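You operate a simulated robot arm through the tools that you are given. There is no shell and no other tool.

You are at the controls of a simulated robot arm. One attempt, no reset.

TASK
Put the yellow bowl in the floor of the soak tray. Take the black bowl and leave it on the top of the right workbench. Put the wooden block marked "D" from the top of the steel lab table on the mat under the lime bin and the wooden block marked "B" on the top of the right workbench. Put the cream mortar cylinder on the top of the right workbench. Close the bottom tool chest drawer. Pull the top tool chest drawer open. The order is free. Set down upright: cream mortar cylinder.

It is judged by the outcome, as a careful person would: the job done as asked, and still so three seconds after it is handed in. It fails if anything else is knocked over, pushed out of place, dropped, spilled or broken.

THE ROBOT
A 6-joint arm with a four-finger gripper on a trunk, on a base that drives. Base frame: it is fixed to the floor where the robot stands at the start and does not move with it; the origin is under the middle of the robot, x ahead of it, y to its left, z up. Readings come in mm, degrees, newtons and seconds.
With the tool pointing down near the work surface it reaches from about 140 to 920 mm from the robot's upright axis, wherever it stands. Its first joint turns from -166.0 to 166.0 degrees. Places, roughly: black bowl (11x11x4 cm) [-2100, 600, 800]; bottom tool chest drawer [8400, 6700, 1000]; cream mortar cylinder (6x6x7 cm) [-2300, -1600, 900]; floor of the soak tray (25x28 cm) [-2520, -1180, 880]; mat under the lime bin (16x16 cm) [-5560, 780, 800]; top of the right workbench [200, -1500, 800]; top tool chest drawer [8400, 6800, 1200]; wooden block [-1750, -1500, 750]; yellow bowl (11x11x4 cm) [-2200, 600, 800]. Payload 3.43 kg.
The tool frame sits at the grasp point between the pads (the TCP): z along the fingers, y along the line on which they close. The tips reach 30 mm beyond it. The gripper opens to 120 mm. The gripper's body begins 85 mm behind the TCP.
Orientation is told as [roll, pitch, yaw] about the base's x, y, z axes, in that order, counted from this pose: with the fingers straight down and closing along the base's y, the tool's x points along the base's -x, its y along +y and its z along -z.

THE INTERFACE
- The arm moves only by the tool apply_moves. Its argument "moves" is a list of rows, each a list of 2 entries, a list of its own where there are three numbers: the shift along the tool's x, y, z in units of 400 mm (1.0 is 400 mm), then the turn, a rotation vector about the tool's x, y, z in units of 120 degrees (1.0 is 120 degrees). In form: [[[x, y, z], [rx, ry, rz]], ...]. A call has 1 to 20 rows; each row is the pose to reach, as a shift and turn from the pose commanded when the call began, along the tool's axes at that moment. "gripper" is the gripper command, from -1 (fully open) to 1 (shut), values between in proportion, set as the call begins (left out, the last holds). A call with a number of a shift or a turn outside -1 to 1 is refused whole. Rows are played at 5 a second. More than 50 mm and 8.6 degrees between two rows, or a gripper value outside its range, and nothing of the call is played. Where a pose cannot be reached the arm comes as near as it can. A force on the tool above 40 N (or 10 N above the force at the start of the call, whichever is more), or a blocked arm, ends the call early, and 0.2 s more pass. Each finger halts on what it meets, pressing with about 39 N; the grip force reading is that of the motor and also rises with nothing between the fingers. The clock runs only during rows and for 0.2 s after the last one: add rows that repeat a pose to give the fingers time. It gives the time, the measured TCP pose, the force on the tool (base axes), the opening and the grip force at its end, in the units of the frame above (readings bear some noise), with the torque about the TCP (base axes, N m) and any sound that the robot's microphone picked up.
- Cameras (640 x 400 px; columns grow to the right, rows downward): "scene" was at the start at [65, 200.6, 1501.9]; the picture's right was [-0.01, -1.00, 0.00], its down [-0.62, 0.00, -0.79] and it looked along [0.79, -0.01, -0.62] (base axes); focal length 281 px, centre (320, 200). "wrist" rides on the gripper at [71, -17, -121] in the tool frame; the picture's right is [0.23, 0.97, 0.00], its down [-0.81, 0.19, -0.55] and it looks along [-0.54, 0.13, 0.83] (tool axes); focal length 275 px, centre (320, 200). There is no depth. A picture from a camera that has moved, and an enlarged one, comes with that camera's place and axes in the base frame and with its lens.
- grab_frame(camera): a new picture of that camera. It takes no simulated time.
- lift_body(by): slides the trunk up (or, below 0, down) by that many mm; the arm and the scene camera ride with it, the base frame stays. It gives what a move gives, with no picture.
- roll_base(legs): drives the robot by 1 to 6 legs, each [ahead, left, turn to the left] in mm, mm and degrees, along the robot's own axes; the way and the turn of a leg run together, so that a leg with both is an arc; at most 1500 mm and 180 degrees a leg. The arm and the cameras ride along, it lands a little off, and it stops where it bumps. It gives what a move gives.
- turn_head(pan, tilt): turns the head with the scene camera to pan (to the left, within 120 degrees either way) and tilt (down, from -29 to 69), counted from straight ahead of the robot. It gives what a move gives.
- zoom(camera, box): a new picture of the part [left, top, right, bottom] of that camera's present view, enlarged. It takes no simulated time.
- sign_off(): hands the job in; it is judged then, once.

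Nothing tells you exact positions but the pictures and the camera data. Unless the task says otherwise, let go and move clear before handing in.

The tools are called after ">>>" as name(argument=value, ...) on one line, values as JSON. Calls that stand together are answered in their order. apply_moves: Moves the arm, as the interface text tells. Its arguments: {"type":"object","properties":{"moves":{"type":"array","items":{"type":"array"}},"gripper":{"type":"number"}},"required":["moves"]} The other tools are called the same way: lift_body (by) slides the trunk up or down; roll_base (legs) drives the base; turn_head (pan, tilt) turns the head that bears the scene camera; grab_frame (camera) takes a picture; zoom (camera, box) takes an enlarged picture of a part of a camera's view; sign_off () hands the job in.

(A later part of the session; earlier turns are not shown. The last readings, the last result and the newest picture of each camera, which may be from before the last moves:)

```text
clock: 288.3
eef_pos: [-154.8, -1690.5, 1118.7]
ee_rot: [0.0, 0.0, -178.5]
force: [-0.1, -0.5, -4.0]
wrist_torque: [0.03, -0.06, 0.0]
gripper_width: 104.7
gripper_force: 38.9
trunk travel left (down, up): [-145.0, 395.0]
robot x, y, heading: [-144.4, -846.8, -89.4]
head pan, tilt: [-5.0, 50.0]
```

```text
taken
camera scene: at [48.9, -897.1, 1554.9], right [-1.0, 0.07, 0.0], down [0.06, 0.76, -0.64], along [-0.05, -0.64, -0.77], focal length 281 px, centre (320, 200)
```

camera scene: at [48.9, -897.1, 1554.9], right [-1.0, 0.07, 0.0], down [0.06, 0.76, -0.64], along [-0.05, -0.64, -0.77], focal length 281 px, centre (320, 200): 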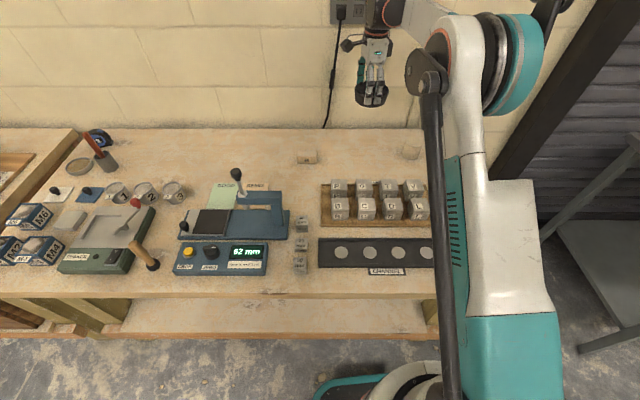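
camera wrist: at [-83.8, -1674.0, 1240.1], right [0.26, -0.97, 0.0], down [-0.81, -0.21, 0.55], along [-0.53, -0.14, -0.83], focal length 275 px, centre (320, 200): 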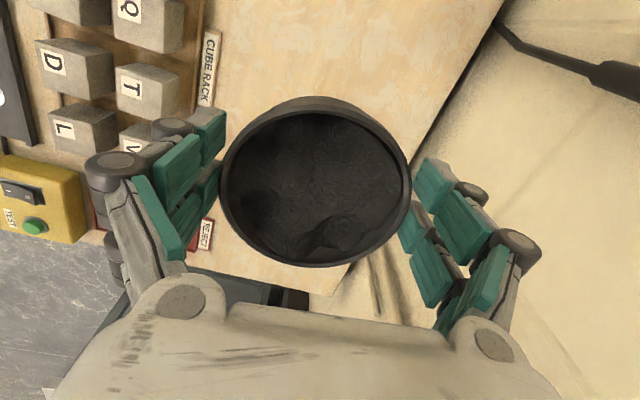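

>>> apply_moves(moves=[[[0, 0, 0.11], [0, 0, 0]], [[0, 0, 0.22], [0, 0, 0]], [[0, 0, 0.33], [0, 0, 0]], [[0, 0, 0.44], [0, 0, 0]], [[0, 0, 0.54], [0, 0, 0]], [[0, 0, 0.54], [0, 0, 0]]])

>>> zoom(camera="scene", box=[290, 60, 450, 200])

```text
clock: 289.7
eef_pos: [-159.6, -1689.6, 904.6]
ee_rot: [0.0, 0.0, -178.5]
force: [-0.1, 0.3, -3.9]
wrist_torque: [0.04, -0.04, -0.02]
gripper_width: 104.5
gripper_force: 38.4
trunk travel left (down, up): [-145.0, 395.0]
robot x, y, heading: [-144.1, -847.0, -89.0]
head pan, tilt: [-5.0, 50.0]
```

```text
2.86 times, centred on (370, 130) of scene
camera zoom: at [48.9, -897.3, 1554.9], right [-1.0, 0.07, 0.0], down [0.06, 0.76, -0.64], along [-0.05, -0.64, -0.77], focal length 803 px, centre (177, 400)
```

zoom: 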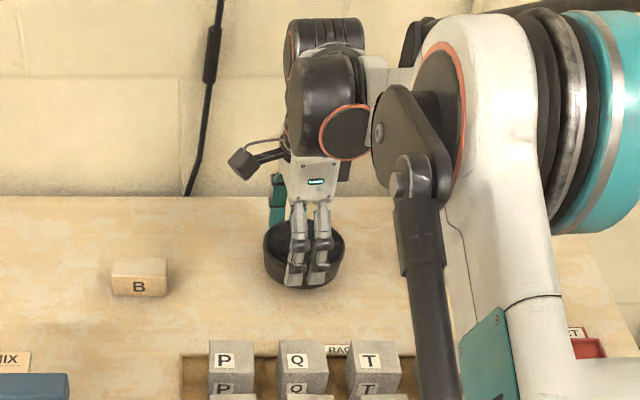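

>>> apply_moves(moves=[[[0, 0, 0.015], [0, 0, 0]], [[0, 0, 0.03], [0, 0, 0]], [[0, 0, 0.045], [0, 0, 0]], [[0, 0, 0.045], [0, 0, 0]]])

>>> apply_moves(moves=[[[0, 0, 0.005], [0, 0, 0]], [[0, 0, 0.01], [0, 0, 0]], [[0, 0, 0.01], [0, 0, 0]]])

```text
clock: 290.7
eef_pos: [-157.9, -1688.4, 888.8]
ee_rot: [0.1, 0.0, -178.4]
force: [-1.3, -7.1, 17.5]
wrist_torque: [0.02, 0.14, -0.08]
gripper_width: 104.2
gripper_force: 39.3
trunk travel left (down, up): [-145.0, 395.0]
robot x, y, heading: [-141.9, -843.8, -89.4]
head pan, tilt: [-5.0, 50.0]
```

```text
clock: 291.5
eef_pos: [-156.7, -1688.4, 885.7]
ee_rot: [0.0, 0.0, -178.4]
force: [-0.3, -2.2, 26.4]
wrist_torque: [-0.06, 0.14, -0.47]
gripper_width: 103.8
gripper_force: 38.3
trunk travel left (down, up): [-145.0, 395.0]
robot x, y, heading: [-144.3, -843.3, -89.1]
head pan, tilt: [-5.0, 50.0]
```

>>> apply_moves(moves=[[[0, 0, 0], [0, 0, 0]], [[0, 0, 0], [0, 0, 0]], [[0, 0, 0], [0, 0, 0]]], gripper=-1)

>>> grab_frame(camera="wrist")

>>> zoom(camera="scene", box=[290, 60, 450, 200])

```text
clock: 292.3
eef_pos: [-157.7, -1690.7, 882.6]
ee_rot: [0.0, 0.0, -178.4]
force: [0.1, -0.4, -0.7]
wrist_torque: [0.0, -0.03, 0.01]
gripper_width: 120.0
gripper_force: 0.1
trunk travel left (down, up): [-145.0, 395.0]
robot x, y, heading: [-147.7, -838.9, -89.2]
head pan, tilt: [-5.0, 50.0]
```

```text
taken
camera wrist: at [-85.7, -1671.3, 1002.9], right [0.26, -0.97, 0.0], down [-0.81, -0.21, 0.55], along [-0.53, -0.14, -0.83], focal length 275 px, centre (320, 200)
```

wrist: 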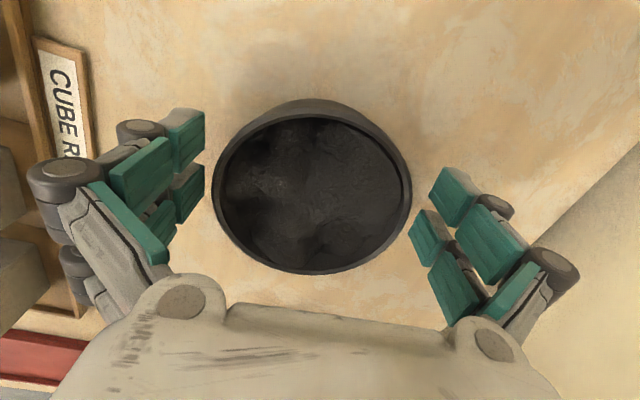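

```text
2.86 times, centred on (370, 130) of scene
camera zoom: at [49.0, -896.7, 1554.8], right [-1.0, 0.07, 0.0], down [0.06, 0.76, -0.64], along [-0.05, -0.64, -0.77], focal length 803 px, centre (177, 400)
```

zoom: 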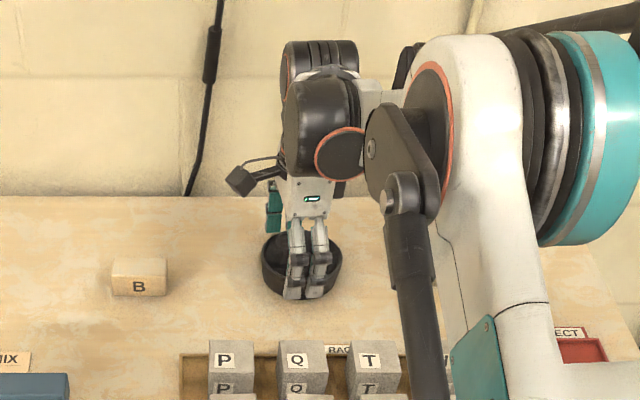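

>>> apply_moves(moves=[[[0, -0.008, 0], [0, 0, 0]], [[0, -0.008, -0.05], [0, 0, 0]], [[0, -0.008, -0.12], [0, 0, 0]], [[0, -0.008, -0.22], [0, 0, 0]], [[0, -0.008, -0.33], [0, 0, 0]], [[0, -0.008, -0.44], [0, 0, 0]], [[0, -0.008, -0.55], [0, 0, 0]], [[0, -0.008, -0.65], [0, 0, 0]], [[0, -0.008, -0.65], [0, 0, 0]]])

>>> grab_frame(camera="wrist")

>>> zoom(camera="scene", box=[290, 60, 450, 200])

```text
clock: 294.3
eef_pos: [-156.9, -1686.9, 1144.7]
ee_rot: [0.1, -0.1, -178.4]
force: [-0.6, -0.4, 1.0]
wrist_torque: [-0.01, 0.0, -0.01]
gripper_width: 120.0
gripper_force: 0.2
trunk travel left (down, up): [-145.0, 395.0]
robot x, y, heading: [-142.6, -843.6, -89.3]
head pan, tilt: [-5.0, 50.0]
```

```text
taken
camera wrist: at [-85.3, -1668.8, 1264.2], right [0.26, -0.97, 0.0], down [-0.81, -0.21, 0.55], along [-0.53, -0.14, -0.83], focal length 275 px, centre (320, 200)
```

wrist: 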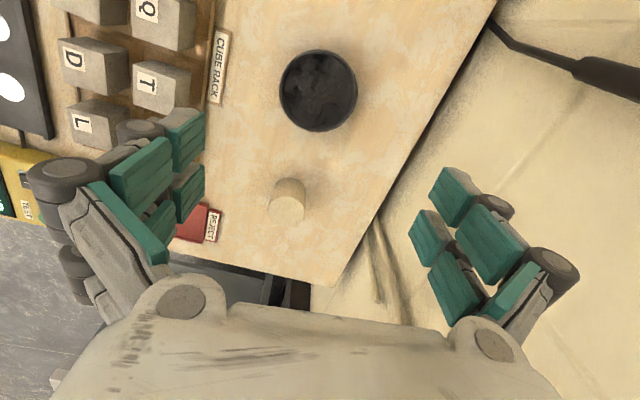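

```text
2.86 times, centred on (370, 130) of scene
camera zoom: at [49.0, -896.2, 1554.8], right [-1.0, 0.07, 0.0], down [0.06, 0.76, -0.64], along [-0.05, -0.64, -0.77], focal length 803 px, centre (177, 400)
```

zoom: 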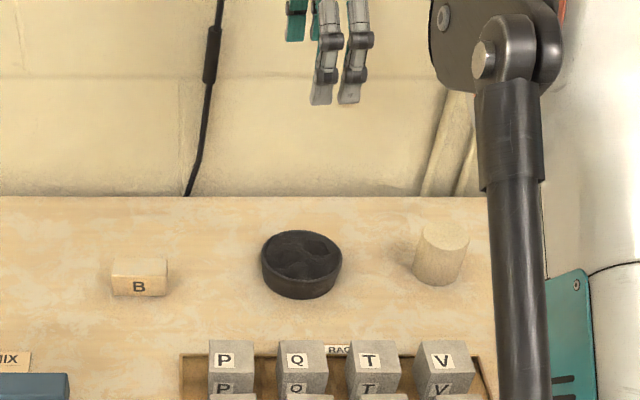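

Three items are on the right workbench. Next: the yellow bowl. Backing off, retracting and driving back to the bowls' bench.

>>> roll_base(legs=[[-590, 0, -0.7]])

>>> apply_moves(moves=[[[0, -0.11, 0], [0, 0, 0]], [[0, -0.22, 0], [0, 0, 0]], [[0, -0.33, 0], [0, 0, 0]], [[0, -0.44, 0], [0, 0, 0]], [[0, -0.55, 0], [0, 0, 0]], [[0, -0.63, 0], [0, 0, 0]], [[0, -0.63, 0], [0, 0, 0]]])

>>> roll_base(legs=[[0, -850, 0], [0, 0, -180]])

>>> roll_base(legs=[[0, 1150, 0]])

>>> turn_head(pan=0, tilt=45)

>>> grab_frame(camera="scene")

```text
clock: 297.6
eef_pos: [-172.2, -1098.8, 1144.2]
ee_rot: [0.1, 0.0, -179.2]
force: [0.1, 0.5, 0.5]
wrist_torque: [-0.02, 0.01, -0.03]
gripper_width: 119.9
gripper_force: 0.0
trunk travel left (down, up): [-145.0, 395.0]
robot x, y, heading: [-147.4, -253.9, -89.9]
head pan, tilt: [-5.0, 50.0]
```

```text
clock: 299.2
eef_pos: [-177.7, -848.9, 1144.7]
ee_rot: [0.1, 0.0, -179.2]
force: [-0.2, 0.1, 0.2]
wrist_torque: [-0.01, -0.02, 0.05]
gripper_width: 119.7
gripper_force: 0.1
trunk travel left (down, up): [-145.0, 395.0]
robot x, y, heading: [-149.3, -251.2, -90.1]
head pan, tilt: [-5.0, 50.0]
```

```text
clock: 311.2
eef_pos: [-955.4, 338.5, 1144.8]
ee_rot: [0.2, 0.0, -1.3]
force: [-0.5, 0.9, 0.9]
wrist_torque: [0.01, -0.01, 0.0]
gripper_width: 120.2
gripper_force: 0.1
trunk travel left (down, up): [-145.0, 395.0]
robot x, y, heading: [-1009.3, -251.8, 87.9]
head pan, tilt: [-5.0, 50.0]
```

```text
clock: 317.1
eef_pos: [-2093.3, 386.4, 1145.8]
ee_rot: [0.1, 0.0, -1.9]
force: [-0.4, -0.2, -1.1]
wrist_torque: [-0.02, 0.0, 0.04]
gripper_width: 119.9
gripper_force: 0.2
trunk travel left (down, up): [-145.0, 395.0]
robot x, y, heading: [-2156.4, -205.4, 86.9]
head pan, tilt: [-5.0, 50.0]
```

```text
clock: 317.7
eef_pos: [-2091.5, 385.8, 1144.8]
ee_rot: [0.1, -0.1, -1.8]
force: [0.2, -0.2, -0.1]
wrist_torque: [0.01, -0.02, 0.02]
gripper_width: 120.1
gripper_force: 0.0
trunk travel left (down, up): [-145.0, 395.0]
robot x, y, heading: [-2152.3, -205.4, 87.3]
head pan, tilt: [0.0, 45.0]
```

```text
taken
camera scene: at [-2350.0, -133.4, 1561.7], right [1.0, -0.05, 0.0], down [-0.03, -0.71, -0.71], along [0.03, 0.71, -0.71], focal length 281 px, centre (320, 200)
```

scene: 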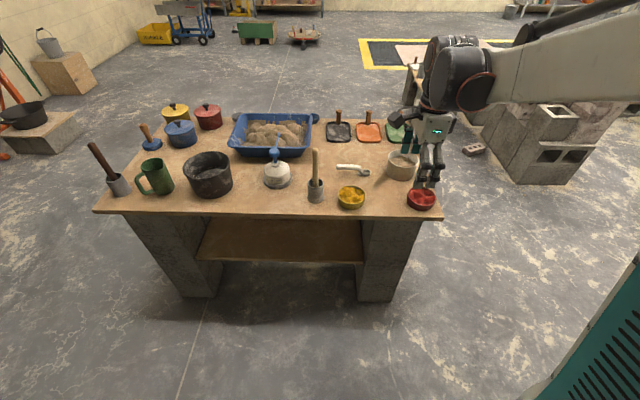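

>>> roll_base(legs=[[0, 0, 3], [217, 40, 0]])

>>> grab_frame(camera="wrist")

>>> grab_frame(camera="scene")

```text
clock: 319.8
eef_pos: [-2164.6, 603.2, 1144.9]
ee_rot: [0.0, 0.0, 1.3]
force: [0.4, -0.6, 0.1]
wrist_torque: [0.0, -0.02, 0.0]
gripper_width: 120.2
gripper_force: 0.0
trunk travel left (down, up): [-145.0, 395.0]
robot x, y, heading: [-2191.6, 7.8, 90.2]
head pan, tilt: [0.0, 45.0]
```

```text
taken
camera wrist: at [-2235.2, 584.6, 1264.8], right [-0.25, 0.97, 0.0], down [0.81, 0.21, 0.55], along [0.54, 0.14, -0.83], focal length 275 px, centre (320, 200)
```

wrist: 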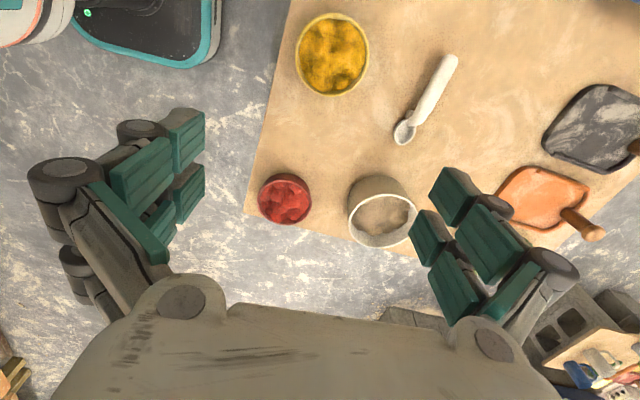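

```text
taken
camera scene: at [-2394.5, 71.6, 1561.7], right [1.0, 0.01, 0.0], down [0.0, -0.71, -0.71], along [0.0, 0.71, -0.71], focal length 281 px, centre (320, 200)
```

scene: 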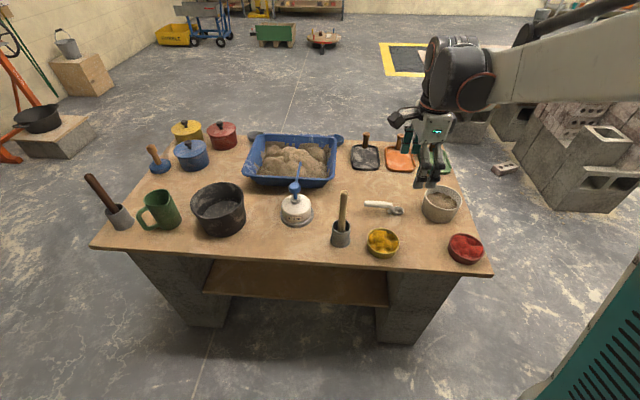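

>>> apply_moves(moves=[[[0.0805, 0.022, 0], [0, 0, 0]], [[0.0805, 0.022, 0.11], [0, 0, 0]], [[0.0805, 0.022, 0.22], [0, 0, 0]], [[0.0805, 0.022, 0.33], [0, 0, 0]], [[0.0805, 0.022, 0.44], [0, 0, 0]], [[0.0805, 0.022, 0.54], [0, 0, 0]], [[0.0805, 0.022, 0.595], [0, 0, 0]], [[0.0805, 0.022, 0.595], [0, 0, 0]]])

>>> grab_frame(camera="wrist")

>>> zoom(camera="scene", box=[300, 140, 480, 280])

```text
clock: 321.6
eef_pos: [-2197.9, 612.2, 904.5]
ee_rot: [-0.1, 0.0, 1.2]
force: [0.0, 0.0, -0.3]
wrist_torque: [-0.02, 0.0, -0.03]
gripper_width: 119.7
gripper_force: 0.1
trunk travel left (down, up): [-145.0, 395.0]
robot x, y, heading: [-2188.2, 6.9, 90.1]
head pan, tilt: [0.0, 45.0]
```

```text
taken
camera wrist: at [-2267.4, 593.7, 1025.0], right [-0.25, 0.97, 0.0], down [0.81, 0.21, 0.55], along [0.54, 0.14, -0.83], focal length 275 px, centre (320, 200)
```

wrist: 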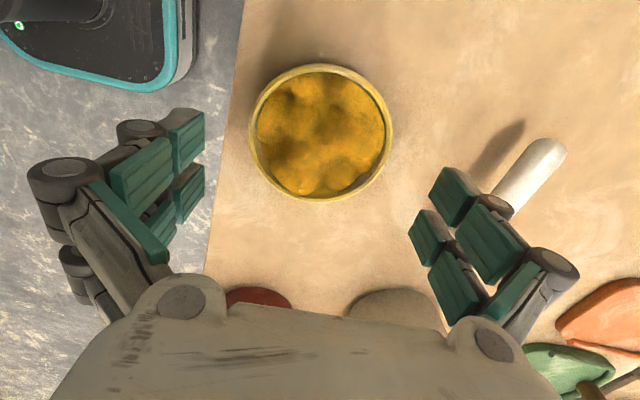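

```text
2.86 times, centred on (390, 210) of scene
camera zoom: at [-2394.5, 71.2, 1561.8], right [1.0, 0.01, 0.0], down [0.0, -0.71, -0.71], along [0.0, 0.71, -0.71], focal length 803 px, centre (120, 171)
```

zoom: 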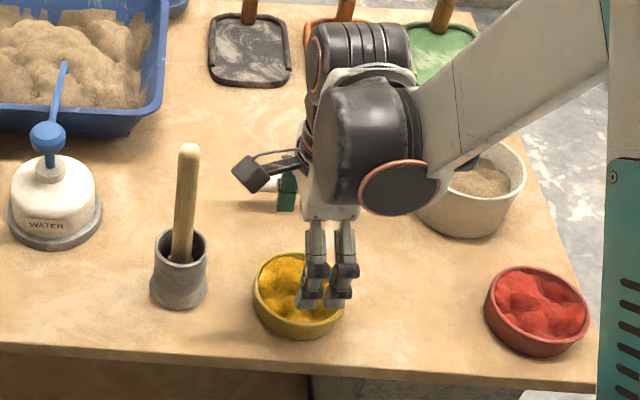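

>>> apply_moves(moves=[[[0.013, -0.003, 0.05], [0, 0, 0]], [[0.013, -0.003, 0.1], [0, 0, 0]], [[0.013, -0.003, 0.14], [0, 0, 0]], [[0.013, -0.003, 0.161], [0, 0, 0]], [[0.013, -0.003, 0.161], [0, 0, 0]]])

>>> grab_frame(camera="wrist")

```text
clock: 322.8
eef_pos: [-2201.7, 611.4, 841.6]
ee_rot: [0.1, -0.1, 1.2]
force: [-0.1, -0.3, -0.6]
wrist_torque: [0.02, -0.01, -0.01]
gripper_width: 119.8
gripper_force: 0.1
trunk travel left (down, up): [-145.0, 395.0]
robot x, y, heading: [-2190.0, 11.2, 90.4]
head pan, tilt: [0.0, 45.0]
```

```text
taken
camera wrist: at [-2272.5, 591.9, 961.9], right [-0.25, 0.97, 0.0], down [0.81, 0.21, 0.55], along [0.54, 0.14, -0.83], focal length 275 px, centre (320, 200)
```

wrist: 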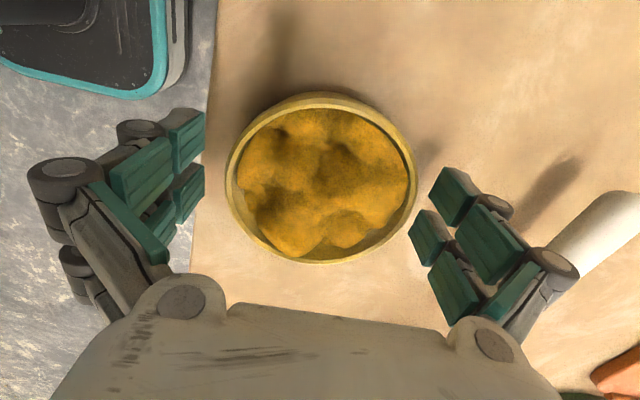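

>>> apply_moves(moves=[[[0, 0, 0], [0, 0, 0]], [[0, 0, 0], [0, 0, 0]], [[0, 0, 0], [0, 0, 0]]], gripper=1)

>>> apply_moves(moves=[[[0, 0, -0.012], [0, 0, 0]], [[0, 0, -0.025], [0, 0, 0]], [[0, 0, -0.06], [0, 0, 0]], [[0, 0, -0.1], [0, 0, 0]], [[0, 0, -0.1], [0, 0, 0]]])

>>> grab_frame(camera="wrist")

>>> zoom(camera="scene", box=[300, 140, 480, 280])

```text
clock: 323.6
eef_pos: [-2203.1, 611.6, 842.3]
ee_rot: [0.1, 0.0, 1.2]
force: [-0.2, 6.5, 11.5]
wrist_torque: [0.31, 0.05, -0.08]
gripper_width: 106.3
gripper_force: 39.2
trunk travel left (down, up): [-145.0, 395.0]
robot x, y, heading: [-2192.9, 9.2, 90.0]
head pan, tilt: [0.0, 45.0]
```

```text
clock: 324.8
eef_pos: [-2202.0, 610.7, 881.6]
ee_rot: [0.1, 0.0, 1.2]
force: [0.1, -0.6, -4.3]
wrist_torque: [0.02, 0.01, 0.01]
gripper_width: 106.1
gripper_force: 39.3
trunk travel left (down, up): [-145.0, 395.0]
robot x, y, heading: [-2193.8, 11.0, 90.3]
head pan, tilt: [0.0, 45.0]
```

```text
taken
camera wrist: at [-2272.4, 591.4, 1001.7], right [-0.25, 0.97, 0.0], down [0.81, 0.21, 0.55], along [0.54, 0.14, -0.83], focal length 275 px, centre (320, 200)
```

wrist: 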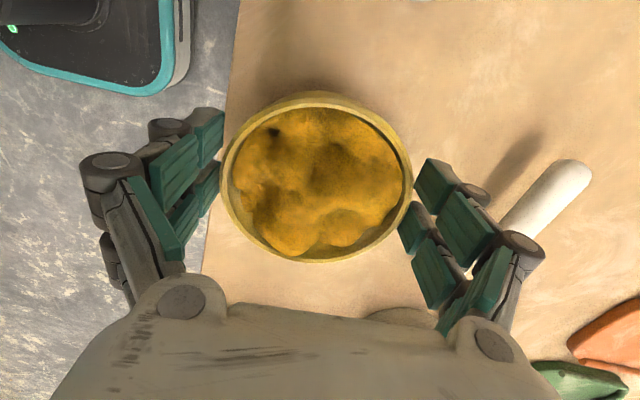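

```text
2.86 times, centred on (390, 210) of scene
camera zoom: at [-2394.5, 71.2, 1561.7], right [1.0, 0.01, 0.0], down [0.0, -0.71, -0.71], along [0.0, 0.71, -0.71], focal length 803 px, centre (120, 171)
```

zoom: 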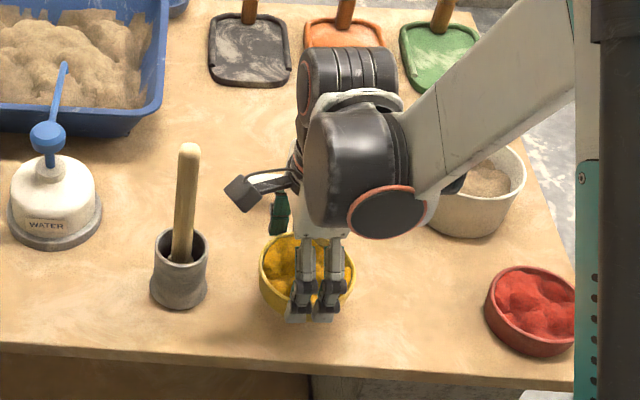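

>>> apply_moves(moves=[[[0, 0, -0.1], [0, 0, 0]], [[0, 0, -0.2], [0, 0, 0]], [[0, 0, -0.3], [0, 0, 0]], [[0, 0, -0.4], [0, 0, 0]], [[0, 0, -0.5], [0, 0, 0]], [[0, 0, -0.6], [0, 0, 0]], [[0, 0, -0.6], [0, 0, 0]]])

>>> roll_base(legs=[[-275, 0, 0], [0, 0, 180]])

>>> grab_frame(camera="wrist")

>>> grab_frame(camera="scene")

```text
clock: 326.4
eef_pos: [-2204.2, 608.6, 1121.3]
ee_rot: [0.2, 0.0, 1.3]
force: [-0.1, -0.5, -2.8]
wrist_torque: [0.02, 0.04, 0.0]
gripper_width: 106.0
gripper_force: 38.5
trunk travel left (down, up): [-145.0, 395.0]
robot x, y, heading: [-2192.8, 9.1, 90.2]
head pan, tilt: [0.0, 45.0]
```

```text
clock: 335.6
eef_pos: [-2192.4, -871.7, 1121.3]
ee_rot: [0.1, 0.0, 179.7]
force: [-0.9, 0.0, -3.4]
wrist_torque: [0.01, -0.05, 0.0]
gripper_width: 105.2
gripper_force: 38.7
trunk travel left (down, up): [-145.0, 395.0]
robot x, y, heading: [-2190.8, -274.6, -91.1]
head pan, tilt: [0.0, 45.0]
```

```text
taken
camera wrist: at [-2120.2, -856.0, 1242.0], right [0.23, -0.97, 0.0], down [-0.81, -0.19, 0.55], along [-0.54, -0.13, -0.83], focal length 275 px, centre (320, 200)
```

wrist: 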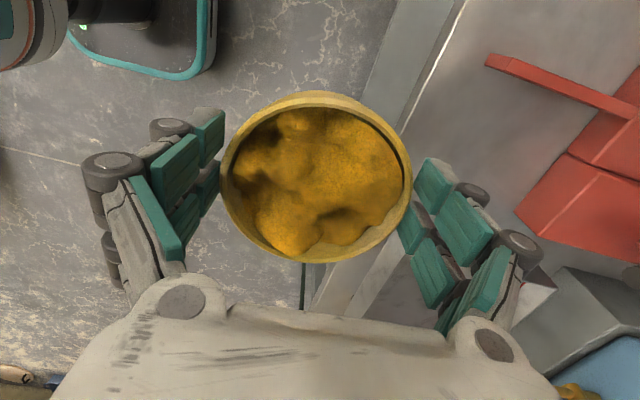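

```text
taken
camera scene: at [-1992.1, -337.0, 1561.7], right [-1.0, 0.02, 0.0], down [0.01, 0.71, -0.71], along [-0.01, -0.71, -0.71], focal length 281 px, centre (320, 200)
```

scene: 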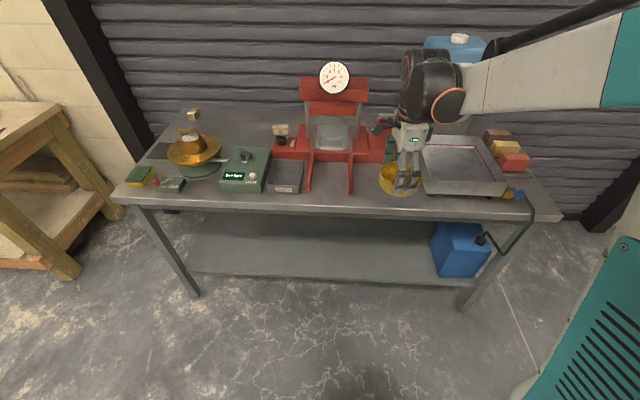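

>>> roll_base(legs=[[0, 0, 1.1], [0, -328, 0]])

>>> turn_head(pan=-5, tilt=50)

>>> grab_frame(camera="scene")

>>> grab_frame(camera="wrist")

```text
clock: 338.1
eef_pos: [-2511.5, -872.5, 1121.9]
ee_rot: [0.0, 0.0, -179.4]
force: [-0.4, 0.0, -3.4]
wrist_torque: [0.02, -0.02, -0.02]
gripper_width: 105.3
gripper_force: 39.1
trunk travel left (down, up): [-145.0, 395.0]
robot x, y, heading: [-2514.0, -272.5, -90.3]
head pan, tilt: [0.0, 45.0]
```

```text
clock: 338.8
eef_pos: [-2511.7, -870.0, 1120.6]
ee_rot: [0.0, 0.0, -179.5]
force: [0.1, -1.0, -2.7]
wrist_torque: [0.03, -0.05, 0.01]
gripper_width: 105.2
gripper_force: 39.2
trunk travel left (down, up): [-145.0, 395.0]
robot x, y, heading: [-2517.9, -271.8, -90.3]
head pan, tilt: [-5.0, 50.0]
```

```text
taken
camera scene: at [-2324.4, -329.3, 1554.9], right [-1.0, 0.09, 0.0], down [0.07, 0.76, -0.64], along [-0.06, -0.64, -0.77], focal length 281 px, centre (320, 200)
```

scene: 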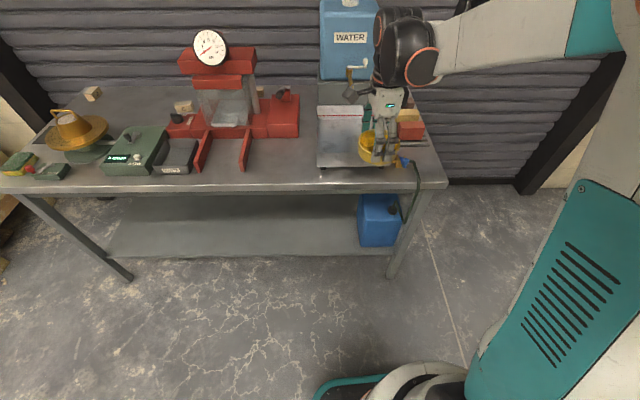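

```text
taken
camera wrist: at [-2439.4, -854.5, 1242.0], right [0.24, -0.97, 0.0], down [-0.81, -0.2, 0.55], along [-0.54, -0.13, -0.83], focal length 275 px, centre (320, 200)
```

wrist: 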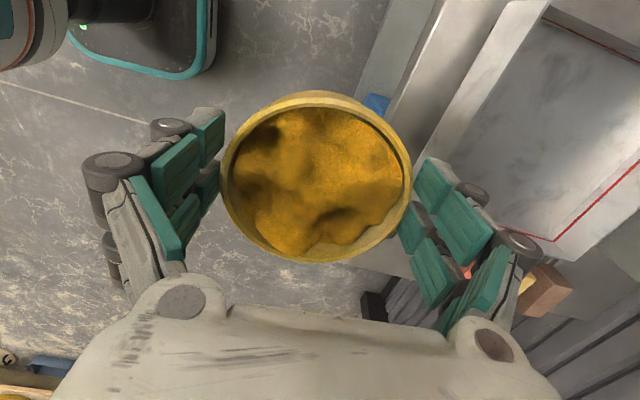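

>>> roll_base(legs=[[300, 0, 0.3]])

>>> grab_frame(camera="scene")

>>> grab_frame(camera="wrist")

```text
clock: 340.8
eef_pos: [-2511.0, -1164.3, 1120.5]
ee_rot: [0.0, 0.1, -179.2]
force: [-0.4, 0.1, -2.8]
wrist_torque: [0.02, -0.02, -0.02]
gripper_width: 105.2
gripper_force: 38.6
trunk travel left (down, up): [-145.0, 395.0]
robot x, y, heading: [-2514.7, -563.2, -90.2]
head pan, tilt: [-5.0, 50.0]
```

```text
taken
camera scene: at [-2325.5, -622.7, 1554.8], right [-1.0, 0.09, 0.0], down [0.07, 0.76, -0.64], along [-0.06, -0.64, -0.77], focal length 281 px, centre (320, 200)
```

scene: 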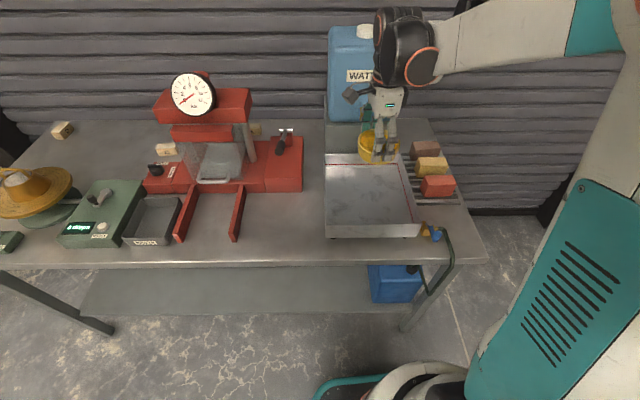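

```text
taken
camera wrist: at [-2439.2, -1148.2, 1241.8], right [0.24, -0.97, 0.0], down [-0.81, -0.2, 0.55], along [-0.54, -0.13, -0.83], focal length 275 px, centre (320, 200)
```

wrist: 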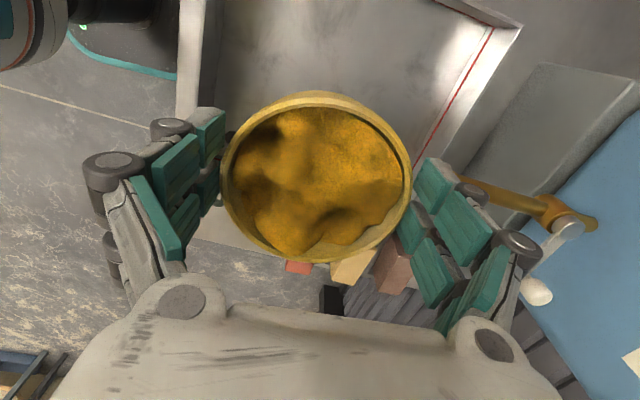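

>>> apply_moves(moves=[[[-0.02, 0.02, 0.08], [0, 0, 0]], [[-0.02, 0.02, 0.18], [0, 0, 0]], [[-0.02, 0.02, 0.28], [0, 0, 0]], [[-0.02, 0.02, 0.37], [0, 0, 0]], [[-0.02, 0.02, 0.37], [0, 0, 0]]])

>>> grab_frame(camera="wrist")

>>> zoom(camera="scene", box=[300, 90, 480, 260])

```text
clock: 342.0
eef_pos: [-2519.4, -1173.9, 973.2]
ee_rot: [0.0, 0.1, -179.3]
force: [0.7, -0.6, -4.1]
wrist_torque: [0.02, -0.03, 0.0]
gripper_width: 105.2
gripper_force: 39.1
trunk travel left (down, up): [-145.0, 395.0]
robot x, y, heading: [-2518.7, -564.5, -90.4]
head pan, tilt: [-5.0, 50.0]
```

```text
taken
camera wrist: at [-2447.2, -1156.8, 1093.4], right [0.24, -0.97, 0.0], down [-0.81, -0.2, 0.55], along [-0.54, -0.13, -0.83], focal length 275 px, centre (320, 200)
```

wrist: 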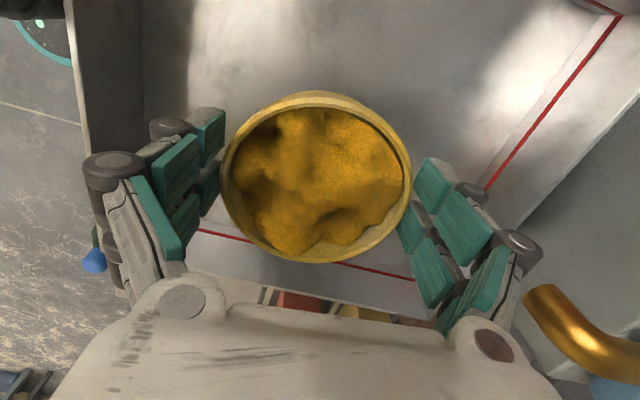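

```text
2.35 times, centred on (390, 175) of scene
camera zoom: at [-2325.5, -622.5, 1554.9], right [-1.0, 0.09, 0.0], down [0.07, 0.76, -0.64], along [-0.06, -0.64, -0.77], focal length 661 px, centre (155, 259)
```

zoom: 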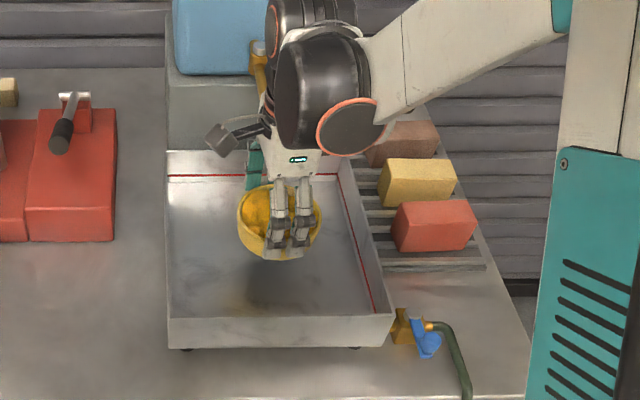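

>>> apply_moves(moves=[[[0, 0, 0.025], [0, 0, 0]], [[0, 0, 0.05], [0, 0, 0]], [[0, 0, 0.07], [0, 0, 0]], [[0, 0, 0.07], [0, 0, 0]]])

>>> apply_moves(moves=[[[0, 0, 0.008], [0, 0, 0]], [[0, 0, 0.016], [0, 0, 0]], [[0, 0, 0.016], [0, 0, 0]]])

```text
clock: 343.0
eef_pos: [-2519.3, -1173.5, 945.8]
ee_rot: [0.0, -0.1, -179.3]
force: [0.1, -0.3, -3.8]
wrist_torque: [-0.02, -0.02, 0.0]
gripper_width: 105.2
gripper_force: 39.2
trunk travel left (down, up): [-145.0, 395.0]
robot x, y, heading: [-2512.8, -567.9, -90.0]
head pan, tilt: [-5.0, 50.0]
```

```text
clock: 343.8
eef_pos: [-2518.2, -1173.2, 939.5]
ee_rot: [0.0, 0.0, -179.3]
force: [0.5, 0.3, -3.3]
wrist_torque: [-0.01, -0.05, 0.06]
gripper_width: 105.0
gripper_force: 39.0
trunk travel left (down, up): [-145.0, 395.0]
robot x, y, heading: [-2517.1, -566.8, -89.9]
head pan, tilt: [-5.0, 50.0]
```

>>> apply_moves(moves=[[[0, 0, 0.008], [0, 0, 0]], [[0, 0, 0.016], [0, 0, 0]], [[0, 0, 0.016], [0, 0, 0]]])

>>> apply_moves(moves=[[[0, 0, 0.008], [0, 0, 0]], [[0, 0, 0.014], [0, 0, 0]], [[0, 0, 0.014], [0, 0, 0]]])

>>> zoom(camera="scene", box=[340, 120, 440, 220])

```text
clock: 344.6
eef_pos: [-2518.9, -1174.5, 931.5]
ee_rot: [0.0, -0.1, -179.3]
force: [-0.5, 0.6, -2.6]
wrist_torque: [-0.01, -0.05, -0.01]
gripper_width: 105.0
gripper_force: 39.2
trunk travel left (down, up): [-145.0, 395.0]
robot x, y, heading: [-2517.2, -567.4, -90.3]
head pan, tilt: [-5.0, 50.0]
```

```text
clock: 345.4
eef_pos: [-2518.8, -1172.8, 927.1]
ee_rot: [0.1, 0.1, -179.3]
force: [0.1, -0.8, -3.5]
wrist_torque: [0.02, -0.03, 0.01]
gripper_width: 104.8
gripper_force: 39.3
trunk travel left (down, up): [-145.0, 395.0]
robot x, y, heading: [-2519.8, -566.7, -90.1]
head pan, tilt: [-5.0, 50.0]
```

```text
4.00 times, centred on (390, 170) of scene
camera zoom: at [-2325.5, -622.3, 1554.8], right [-1.0, 0.09, 0.0], down [0.07, 0.76, -0.64], along [-0.06, -0.64, -0.77], focal length 1124 px, centre (40, 320)
```

zoom: 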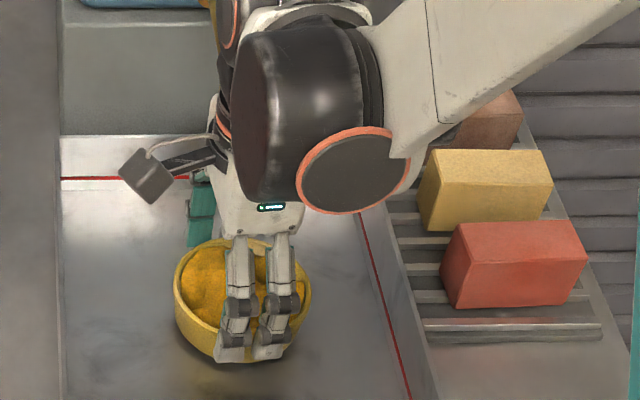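

>>> apply_moves(moves=[[[0, 0, 0.008], [0, 0, 0]], [[0, 0, 0.014], [0, 0, 0]], [[0, 0, 0.014], [0, 0, 0]]])

>>> apply_moves(moves=[[[0, 0, 0.008], [0, 0, 0]], [[0, 0, 0.014], [0, 0, 0]], [[0, 0, 0.014], [0, 0, 0]]])

>>> apply_moves(moves=[[[0, 0, 0.008], [0, 0, 0]], [[0, 0, 0.014], [0, 0, 0]], [[0, 0, 0.014], [0, 0, 0]]])

```text
clock: 346.2
eef_pos: [-2520.2, -1172.8, 921.7]
ee_rot: [0.0, 0.1, -179.3]
force: [0.4, -0.1, -3.8]
wrist_torque: [0.0, -0.03, 0.02]
gripper_width: 104.7
gripper_force: 39.4
trunk travel left (down, up): [-145.0, 395.0]
robot x, y, heading: [-2519.2, -566.2, -90.4]
head pan, tilt: [-5.0, 50.0]
```

```text
clock: 347.0
eef_pos: [-2518.9, -1172.3, 917.5]
ee_rot: [0.1, 0.1, -179.4]
force: [-0.5, -2.9, 25.6]
wrist_torque: [-0.13, 0.19, -0.52]
gripper_width: 104.0
gripper_force: 39.4
trunk travel left (down, up): [-145.0, 395.0]
robot x, y, heading: [-2515.1, -566.5, -90.1]
head pan, tilt: [-5.0, 50.0]
```

```text
clock: 347.8
eef_pos: [-2520.3, -1170.9, 911.2]
ee_rot: [0.1, 0.1, -179.3]
force: [0.0, -2.1, 27.0]
wrist_torque: [-0.09, 0.03, 0.02]
gripper_width: 103.9
gripper_force: 38.8
trunk travel left (down, up): [-145.0, 395.0]
robot x, y, heading: [-2520.0, -566.7, -90.2]
head pan, tilt: [-5.0, 50.0]
```

>>> apply_moves(moves=[[[0, 0, -0.005], [0, 0, 0]], [[0, 0, -0.005], [0, 0, 0]], [[0, 0, -0.005], [0, 0, 0]]], gripper=-1)

>>> grab_frame(camera="wrist")

>>> zoom(camera="scene", box=[340, 120, 440, 220])

```text
clock: 348.6
eef_pos: [-2520.3, -1173.8, 912.1]
ee_rot: [0.0, 0.0, -179.2]
force: [-0.8, 0.0, 0.6]
wrist_torque: [0.01, -0.02, -0.03]
gripper_width: 119.7
gripper_force: 0.2
trunk travel left (down, up): [-145.0, 395.0]
robot x, y, heading: [-2517.8, -567.2, -90.1]
head pan, tilt: [-5.0, 50.0]
```

```text
taken
camera wrist: at [-2446.6, -1156.1, 1032.5], right [0.24, -0.97, 0.0], down [-0.81, -0.2, 0.55], along [-0.54, -0.13, -0.83], focal length 275 px, centre (320, 200)
```

wrist: 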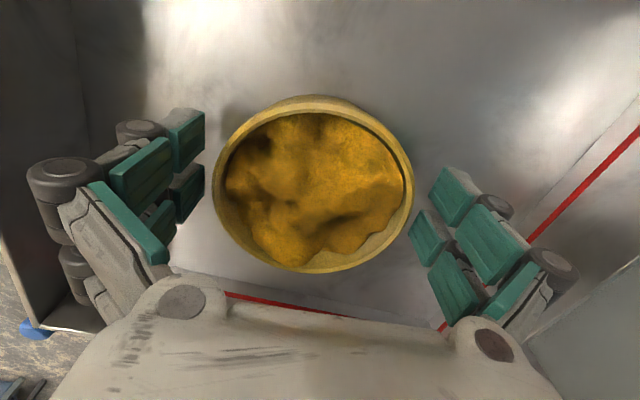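

```text
4.00 times, centred on (390, 170) of scene
camera zoom: at [-2325.5, -622.1, 1554.8], right [-1.0, 0.09, 0.0], down [0.07, 0.76, -0.64], along [-0.06, -0.64, -0.77], focal length 1124 px, centre (40, 320)
```

zoom: 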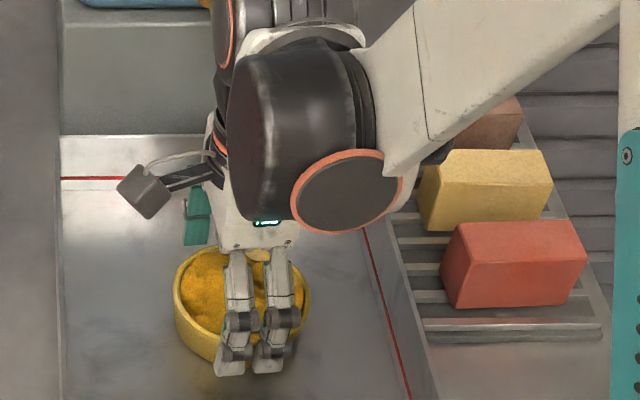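

>>> apply_moves(moves=[[[0, -0.008, 0], [0, 0, 0]], [[0, -0.008, -0.05], [0, 0, 0]], [[0, -0.008, -0.12], [0, 0, 0]], [[0, -0.008, -0.22], [0, 0, 0]], [[0, -0.008, -0.33], [0, 0, 0]], [[0, -0.008, -0.44], [0, 0, 0]], [[0, -0.008, -0.55], [0, 0, 0]], [[0, -0.008, -0.6], [0, 0, 0]], [[0, -0.008, -0.6], [0, 0, 0]]])

>>> grab_frame(camera="wrist")

>>> grab_frame(camera="scene")

```text
clock: 350.6
eef_pos: [-2521.3, -1169.5, 1152.9]
ee_rot: [0.1, 0.1, -179.3]
force: [-0.5, 0.2, -0.7]
wrist_torque: [-0.01, 0.02, 0.01]
gripper_width: 119.5
gripper_force: 0.1
trunk travel left (down, up): [-145.0, 395.0]
robot x, y, heading: [-2519.9, -568.2, -90.1]
head pan, tilt: [-5.0, 50.0]
```

```text
taken
camera wrist: at [-2448.3, -1152.9, 1273.3], right [0.24, -0.97, 0.0], down [-0.81, -0.2, 0.55], along [-0.54, -0.13, -0.83], focal length 275 px, centre (320, 200)
```

wrist: 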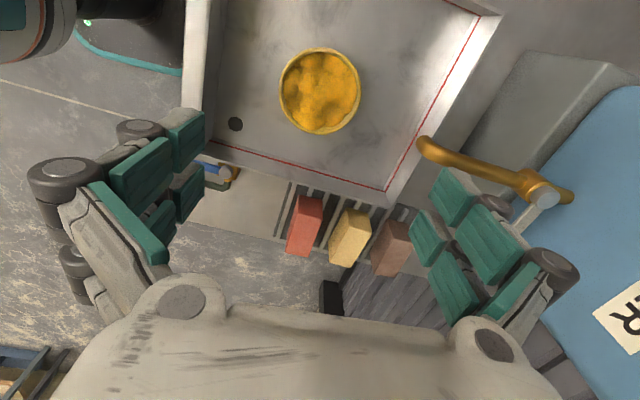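

```text
taken
camera scene: at [-2325.5, -622.0, 1554.8], right [-1.0, 0.09, 0.0], down [0.07, 0.76, -0.64], along [-0.06, -0.64, -0.77], focal length 281 px, centre (320, 200)
```

scene: 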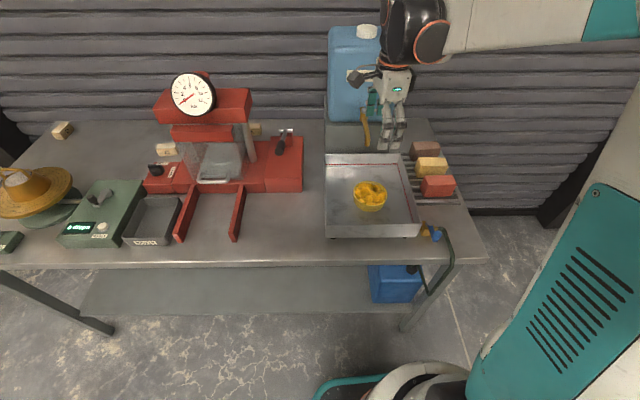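

Yellow bowl sits in the soak tray. Next: block D at the table's back-left corner. Driving there.

>>> roll_base(legs=[[-300, 0, 0], [0, 1180, 0]])

>>> lift_body(by=150)

>>> grab_frame(camera="scene")

```text
clock: 358.1
eef_pos: [-1356.0, -870.0, 1152.6]
ee_rot: [0.1, 0.1, -178.9]
force: [0.4, 1.1, 0.0]
wrist_torque: [0.01, 0.0, 0.04]
gripper_width: 120.0
gripper_force: 0.0
trunk travel left (down, up): [-145.0, 395.0]
robot x, y, heading: [-1356.1, -262.2, -89.7]
head pan, tilt: [-5.0, 50.0]
```

```text
clock: 359.9
eef_pos: [-1355.0, -870.4, 1302.7]
ee_rot: [0.2, 0.0, -178.8]
force: [0.6, 0.3, 0.3]
wrist_torque: [-0.01, 0.0, -0.02]
gripper_width: 119.8
gripper_force: 0.0
trunk travel left (down, up): [-295.0, 245.0]
robot x, y, heading: [-1354.4, -265.4, -89.9]
head pan, tilt: [-5.0, 50.0]
```

```text
taken
camera scene: at [-1165.0, -320.5, 1704.7], right [-1.0, 0.08, 0.0], down [0.06, 0.76, -0.64], along [-0.05, -0.64, -0.77], focal length 281 px, centre (320, 200)
```

scene: 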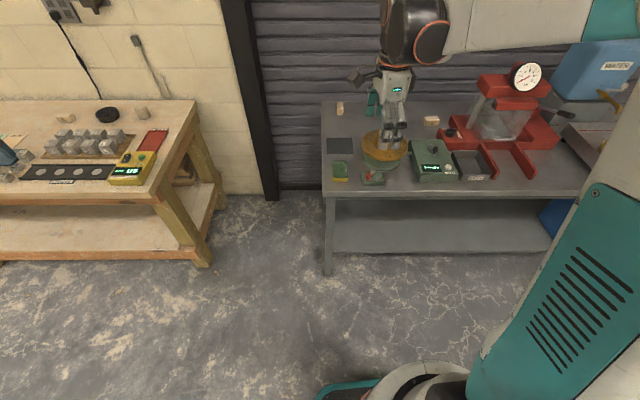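

>>> roll_base(legs=[[400, 0, 0]])

>>> roll_base(legs=[[150, 0, 0]])

>>> apply_moves(moves=[[[0, 0.1, 0], [0, 0, 0]], [[0, 0.2, 0], [0, 0, 0]], [[0, 0.3, 0], [0, 0, 0]], [[0, 0.4, 0], [0, 0, 0]], [[0, 0.4, 0], [0, 0, 0]]])

>>> grab_frame(camera="wrist")

>>> grab_frame(camera="scene")

```text
clock: 362.4
eef_pos: [-1354.9, -1270.4, 1301.6]
ee_rot: [0.0, 0.0, -178.9]
force: [0.3, -0.4, -0.1]
wrist_torque: [0.04, -0.02, 0.0]
gripper_width: 120.1
gripper_force: 0.1
trunk travel left (down, up): [-295.0, 245.0]
robot x, y, heading: [-1358.2, -664.8, -89.6]
head pan, tilt: [-5.0, 50.0]
```

```text
clock: 363.8
eef_pos: [-1353.5, -1422.6, 1301.3]
ee_rot: [0.0, 0.0, -178.9]
force: [-0.1, -0.5, -0.3]
wrist_torque: [0.04, 0.03, 0.03]
gripper_width: 120.1
gripper_force: 0.1
trunk travel left (down, up): [-295.0, 245.0]
robot x, y, heading: [-1353.0, -813.7, -89.4]
head pan, tilt: [-5.0, 50.0]
```

```text
clock: 365.0
eef_pos: [-1347.1, -1577.1, 1303.1]
ee_rot: [0.0, -0.1, -178.7]
force: [-0.3, -1.0, -0.2]
wrist_torque: [-0.02, -0.02, 0.0]
gripper_width: 119.9
gripper_force: 0.0
trunk travel left (down, up): [-295.0, 245.0]
robot x, y, heading: [-1357.7, -816.8, -89.8]
head pan, tilt: [-5.0, 50.0]
```

```text
taken
camera wrist: at [-1274.7, -1560.3, 1423.2], right [0.25, -0.97, 0.0], down [-0.81, -0.21, 0.55], along [-0.54, -0.14, -0.83], focal length 275 px, centre (320, 200)
```

wrist: 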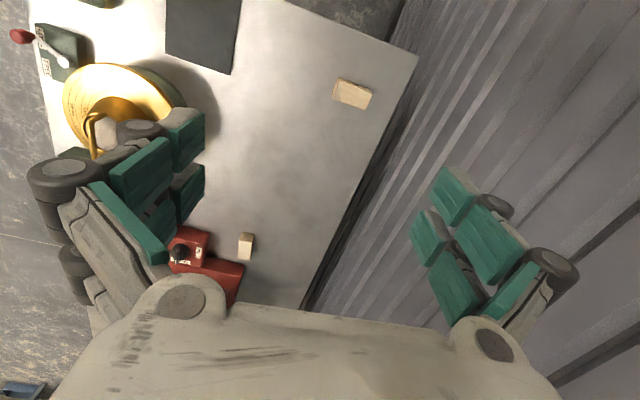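

```text
taken
camera scene: at [-1162.3, -869.4, 1704.9], right [-1.0, 0.08, 0.0], down [0.06, 0.76, -0.64], along [-0.05, -0.64, -0.77], focal length 281 px, centre (320, 200)
```

scene: 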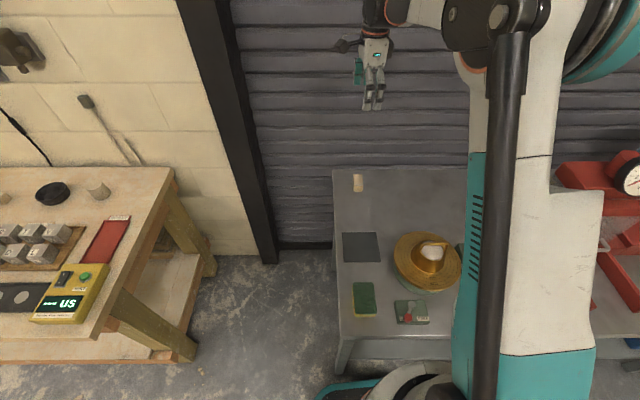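

>>> zoom(camera="wrist", box=[322, 73, 382, 113])

>>> zoom(camera="scene", box=[335, 165, 385, 205])

```text
10.00 times, centred on (352, 93) of wrist
camera zoom: at [-1274.7, -1560.3, 1423.2], right [0.25, -0.97, 0.0], down [-0.81, -0.21, 0.55], along [-0.54, -0.14, -0.83], focal length 2753 px, centre (0, 1270)
```

zoom: 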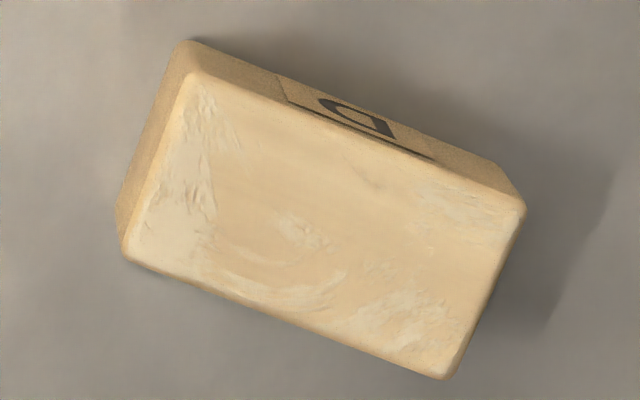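

```text
10.00 times, centred on (360, 185) of scene
camera zoom: at [-1162.3, -869.4, 1704.9], right [-1.0, 0.08, 0.0], down [0.06, 0.76, -0.64], along [-0.05, -0.64, -0.77], focal length 2809 px, centre (-80, 350)
```

zoom: 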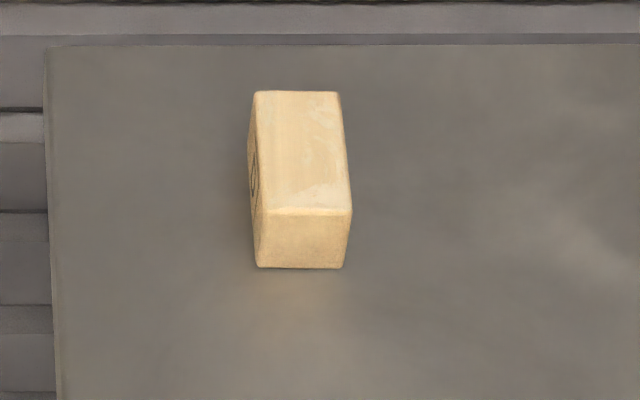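

Block D confirmed (letter D on its side). Before grasping, I want to see how much headroom there is above the mat under the lime bin, since that decides the grasp tilt. Backing off to look.

>>> apply_moves(moves=[[[0, -0.11, 0], [0, 0, 0]], [[0, -0.22, 0], [0, 0, 0]], [[0, -0.33, 0], [0, 0, 0]], [[0, -0.4, 0], [0, 0, 0]], [[0, -0.4, 0], [0, 0, 0]]])

>>> roll_base(legs=[[-550, 0, 0], [0, 0, -93]])

>>> turn_head(pan=0, tilt=12)

>>> grab_frame(camera="scene")

```text
clock: 366.2
eef_pos: [-1351.2, -1417.8, 1301.8]
ee_rot: [0.1, -0.1, -178.8]
force: [0.2, -0.4, -0.1]
wrist_torque: [0.02, -0.04, -0.01]
gripper_width: 120.0
gripper_force: 0.0
trunk travel left (down, up): [-295.0, 245.0]
robot x, y, heading: [-1356.7, -814.4, -89.7]
head pan, tilt: [-5.0, 50.0]
```

```text
clock: 373.3
eef_pos: [-1958.6, -225.3, 1302.6]
ee_rot: [0.1, 0.0, 86.9]
force: [0.4, -0.3, -0.3]
wrist_torque: [-0.02, 0.0, 0.04]
gripper_width: 119.9
gripper_force: 0.1
trunk travel left (down, up): [-295.0, 245.0]
robot x, y, heading: [-1356.7, -269.3, 176.0]
head pan, tilt: [-5.0, 50.0]
```

```text
clock: 374.3
eef_pos: [-1957.1, -225.5, 1302.7]
ee_rot: [0.1, -0.1, 86.9]
force: [0.2, -0.6, 0.7]
wrist_torque: [0.02, 0.01, -0.02]
gripper_width: 120.2
gripper_force: 0.1
trunk travel left (down, up): [-295.0, 245.0]
robot x, y, heading: [-1354.8, -268.8, 176.2]
head pan, tilt: [0.0, 12.0]
```

```text
taken
camera scene: at [-1444.6, -461.0, 1763.4], right [0.07, 1.0, 0.0], down [0.21, -0.01, -0.98], along [-0.98, 0.07, -0.21], focal length 281 px, centre (320, 200)
```

scene: 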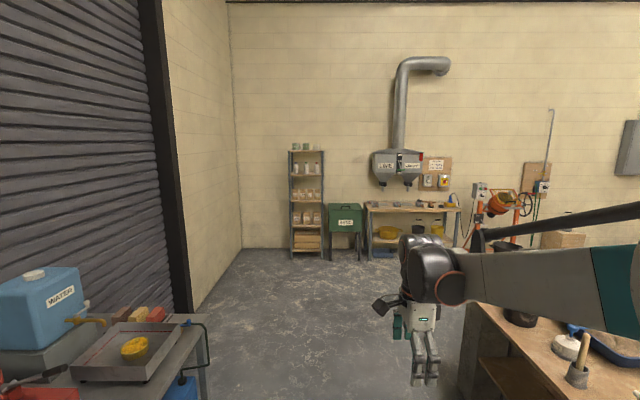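

>>> zoom(camera="scene", box=[350, 130, 470, 270])

```text
2.86 times, centred on (410, 200) of scene
camera zoom: at [-1444.6, -461.0, 1763.4], right [0.07, 1.0, 0.0], down [0.21, -0.01, -0.98], along [-0.98, 0.07, -0.21], focal length 803 px, centre (63, 200)
```

zoom: 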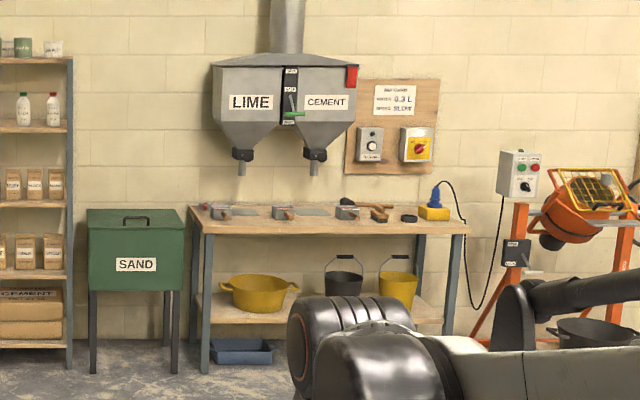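

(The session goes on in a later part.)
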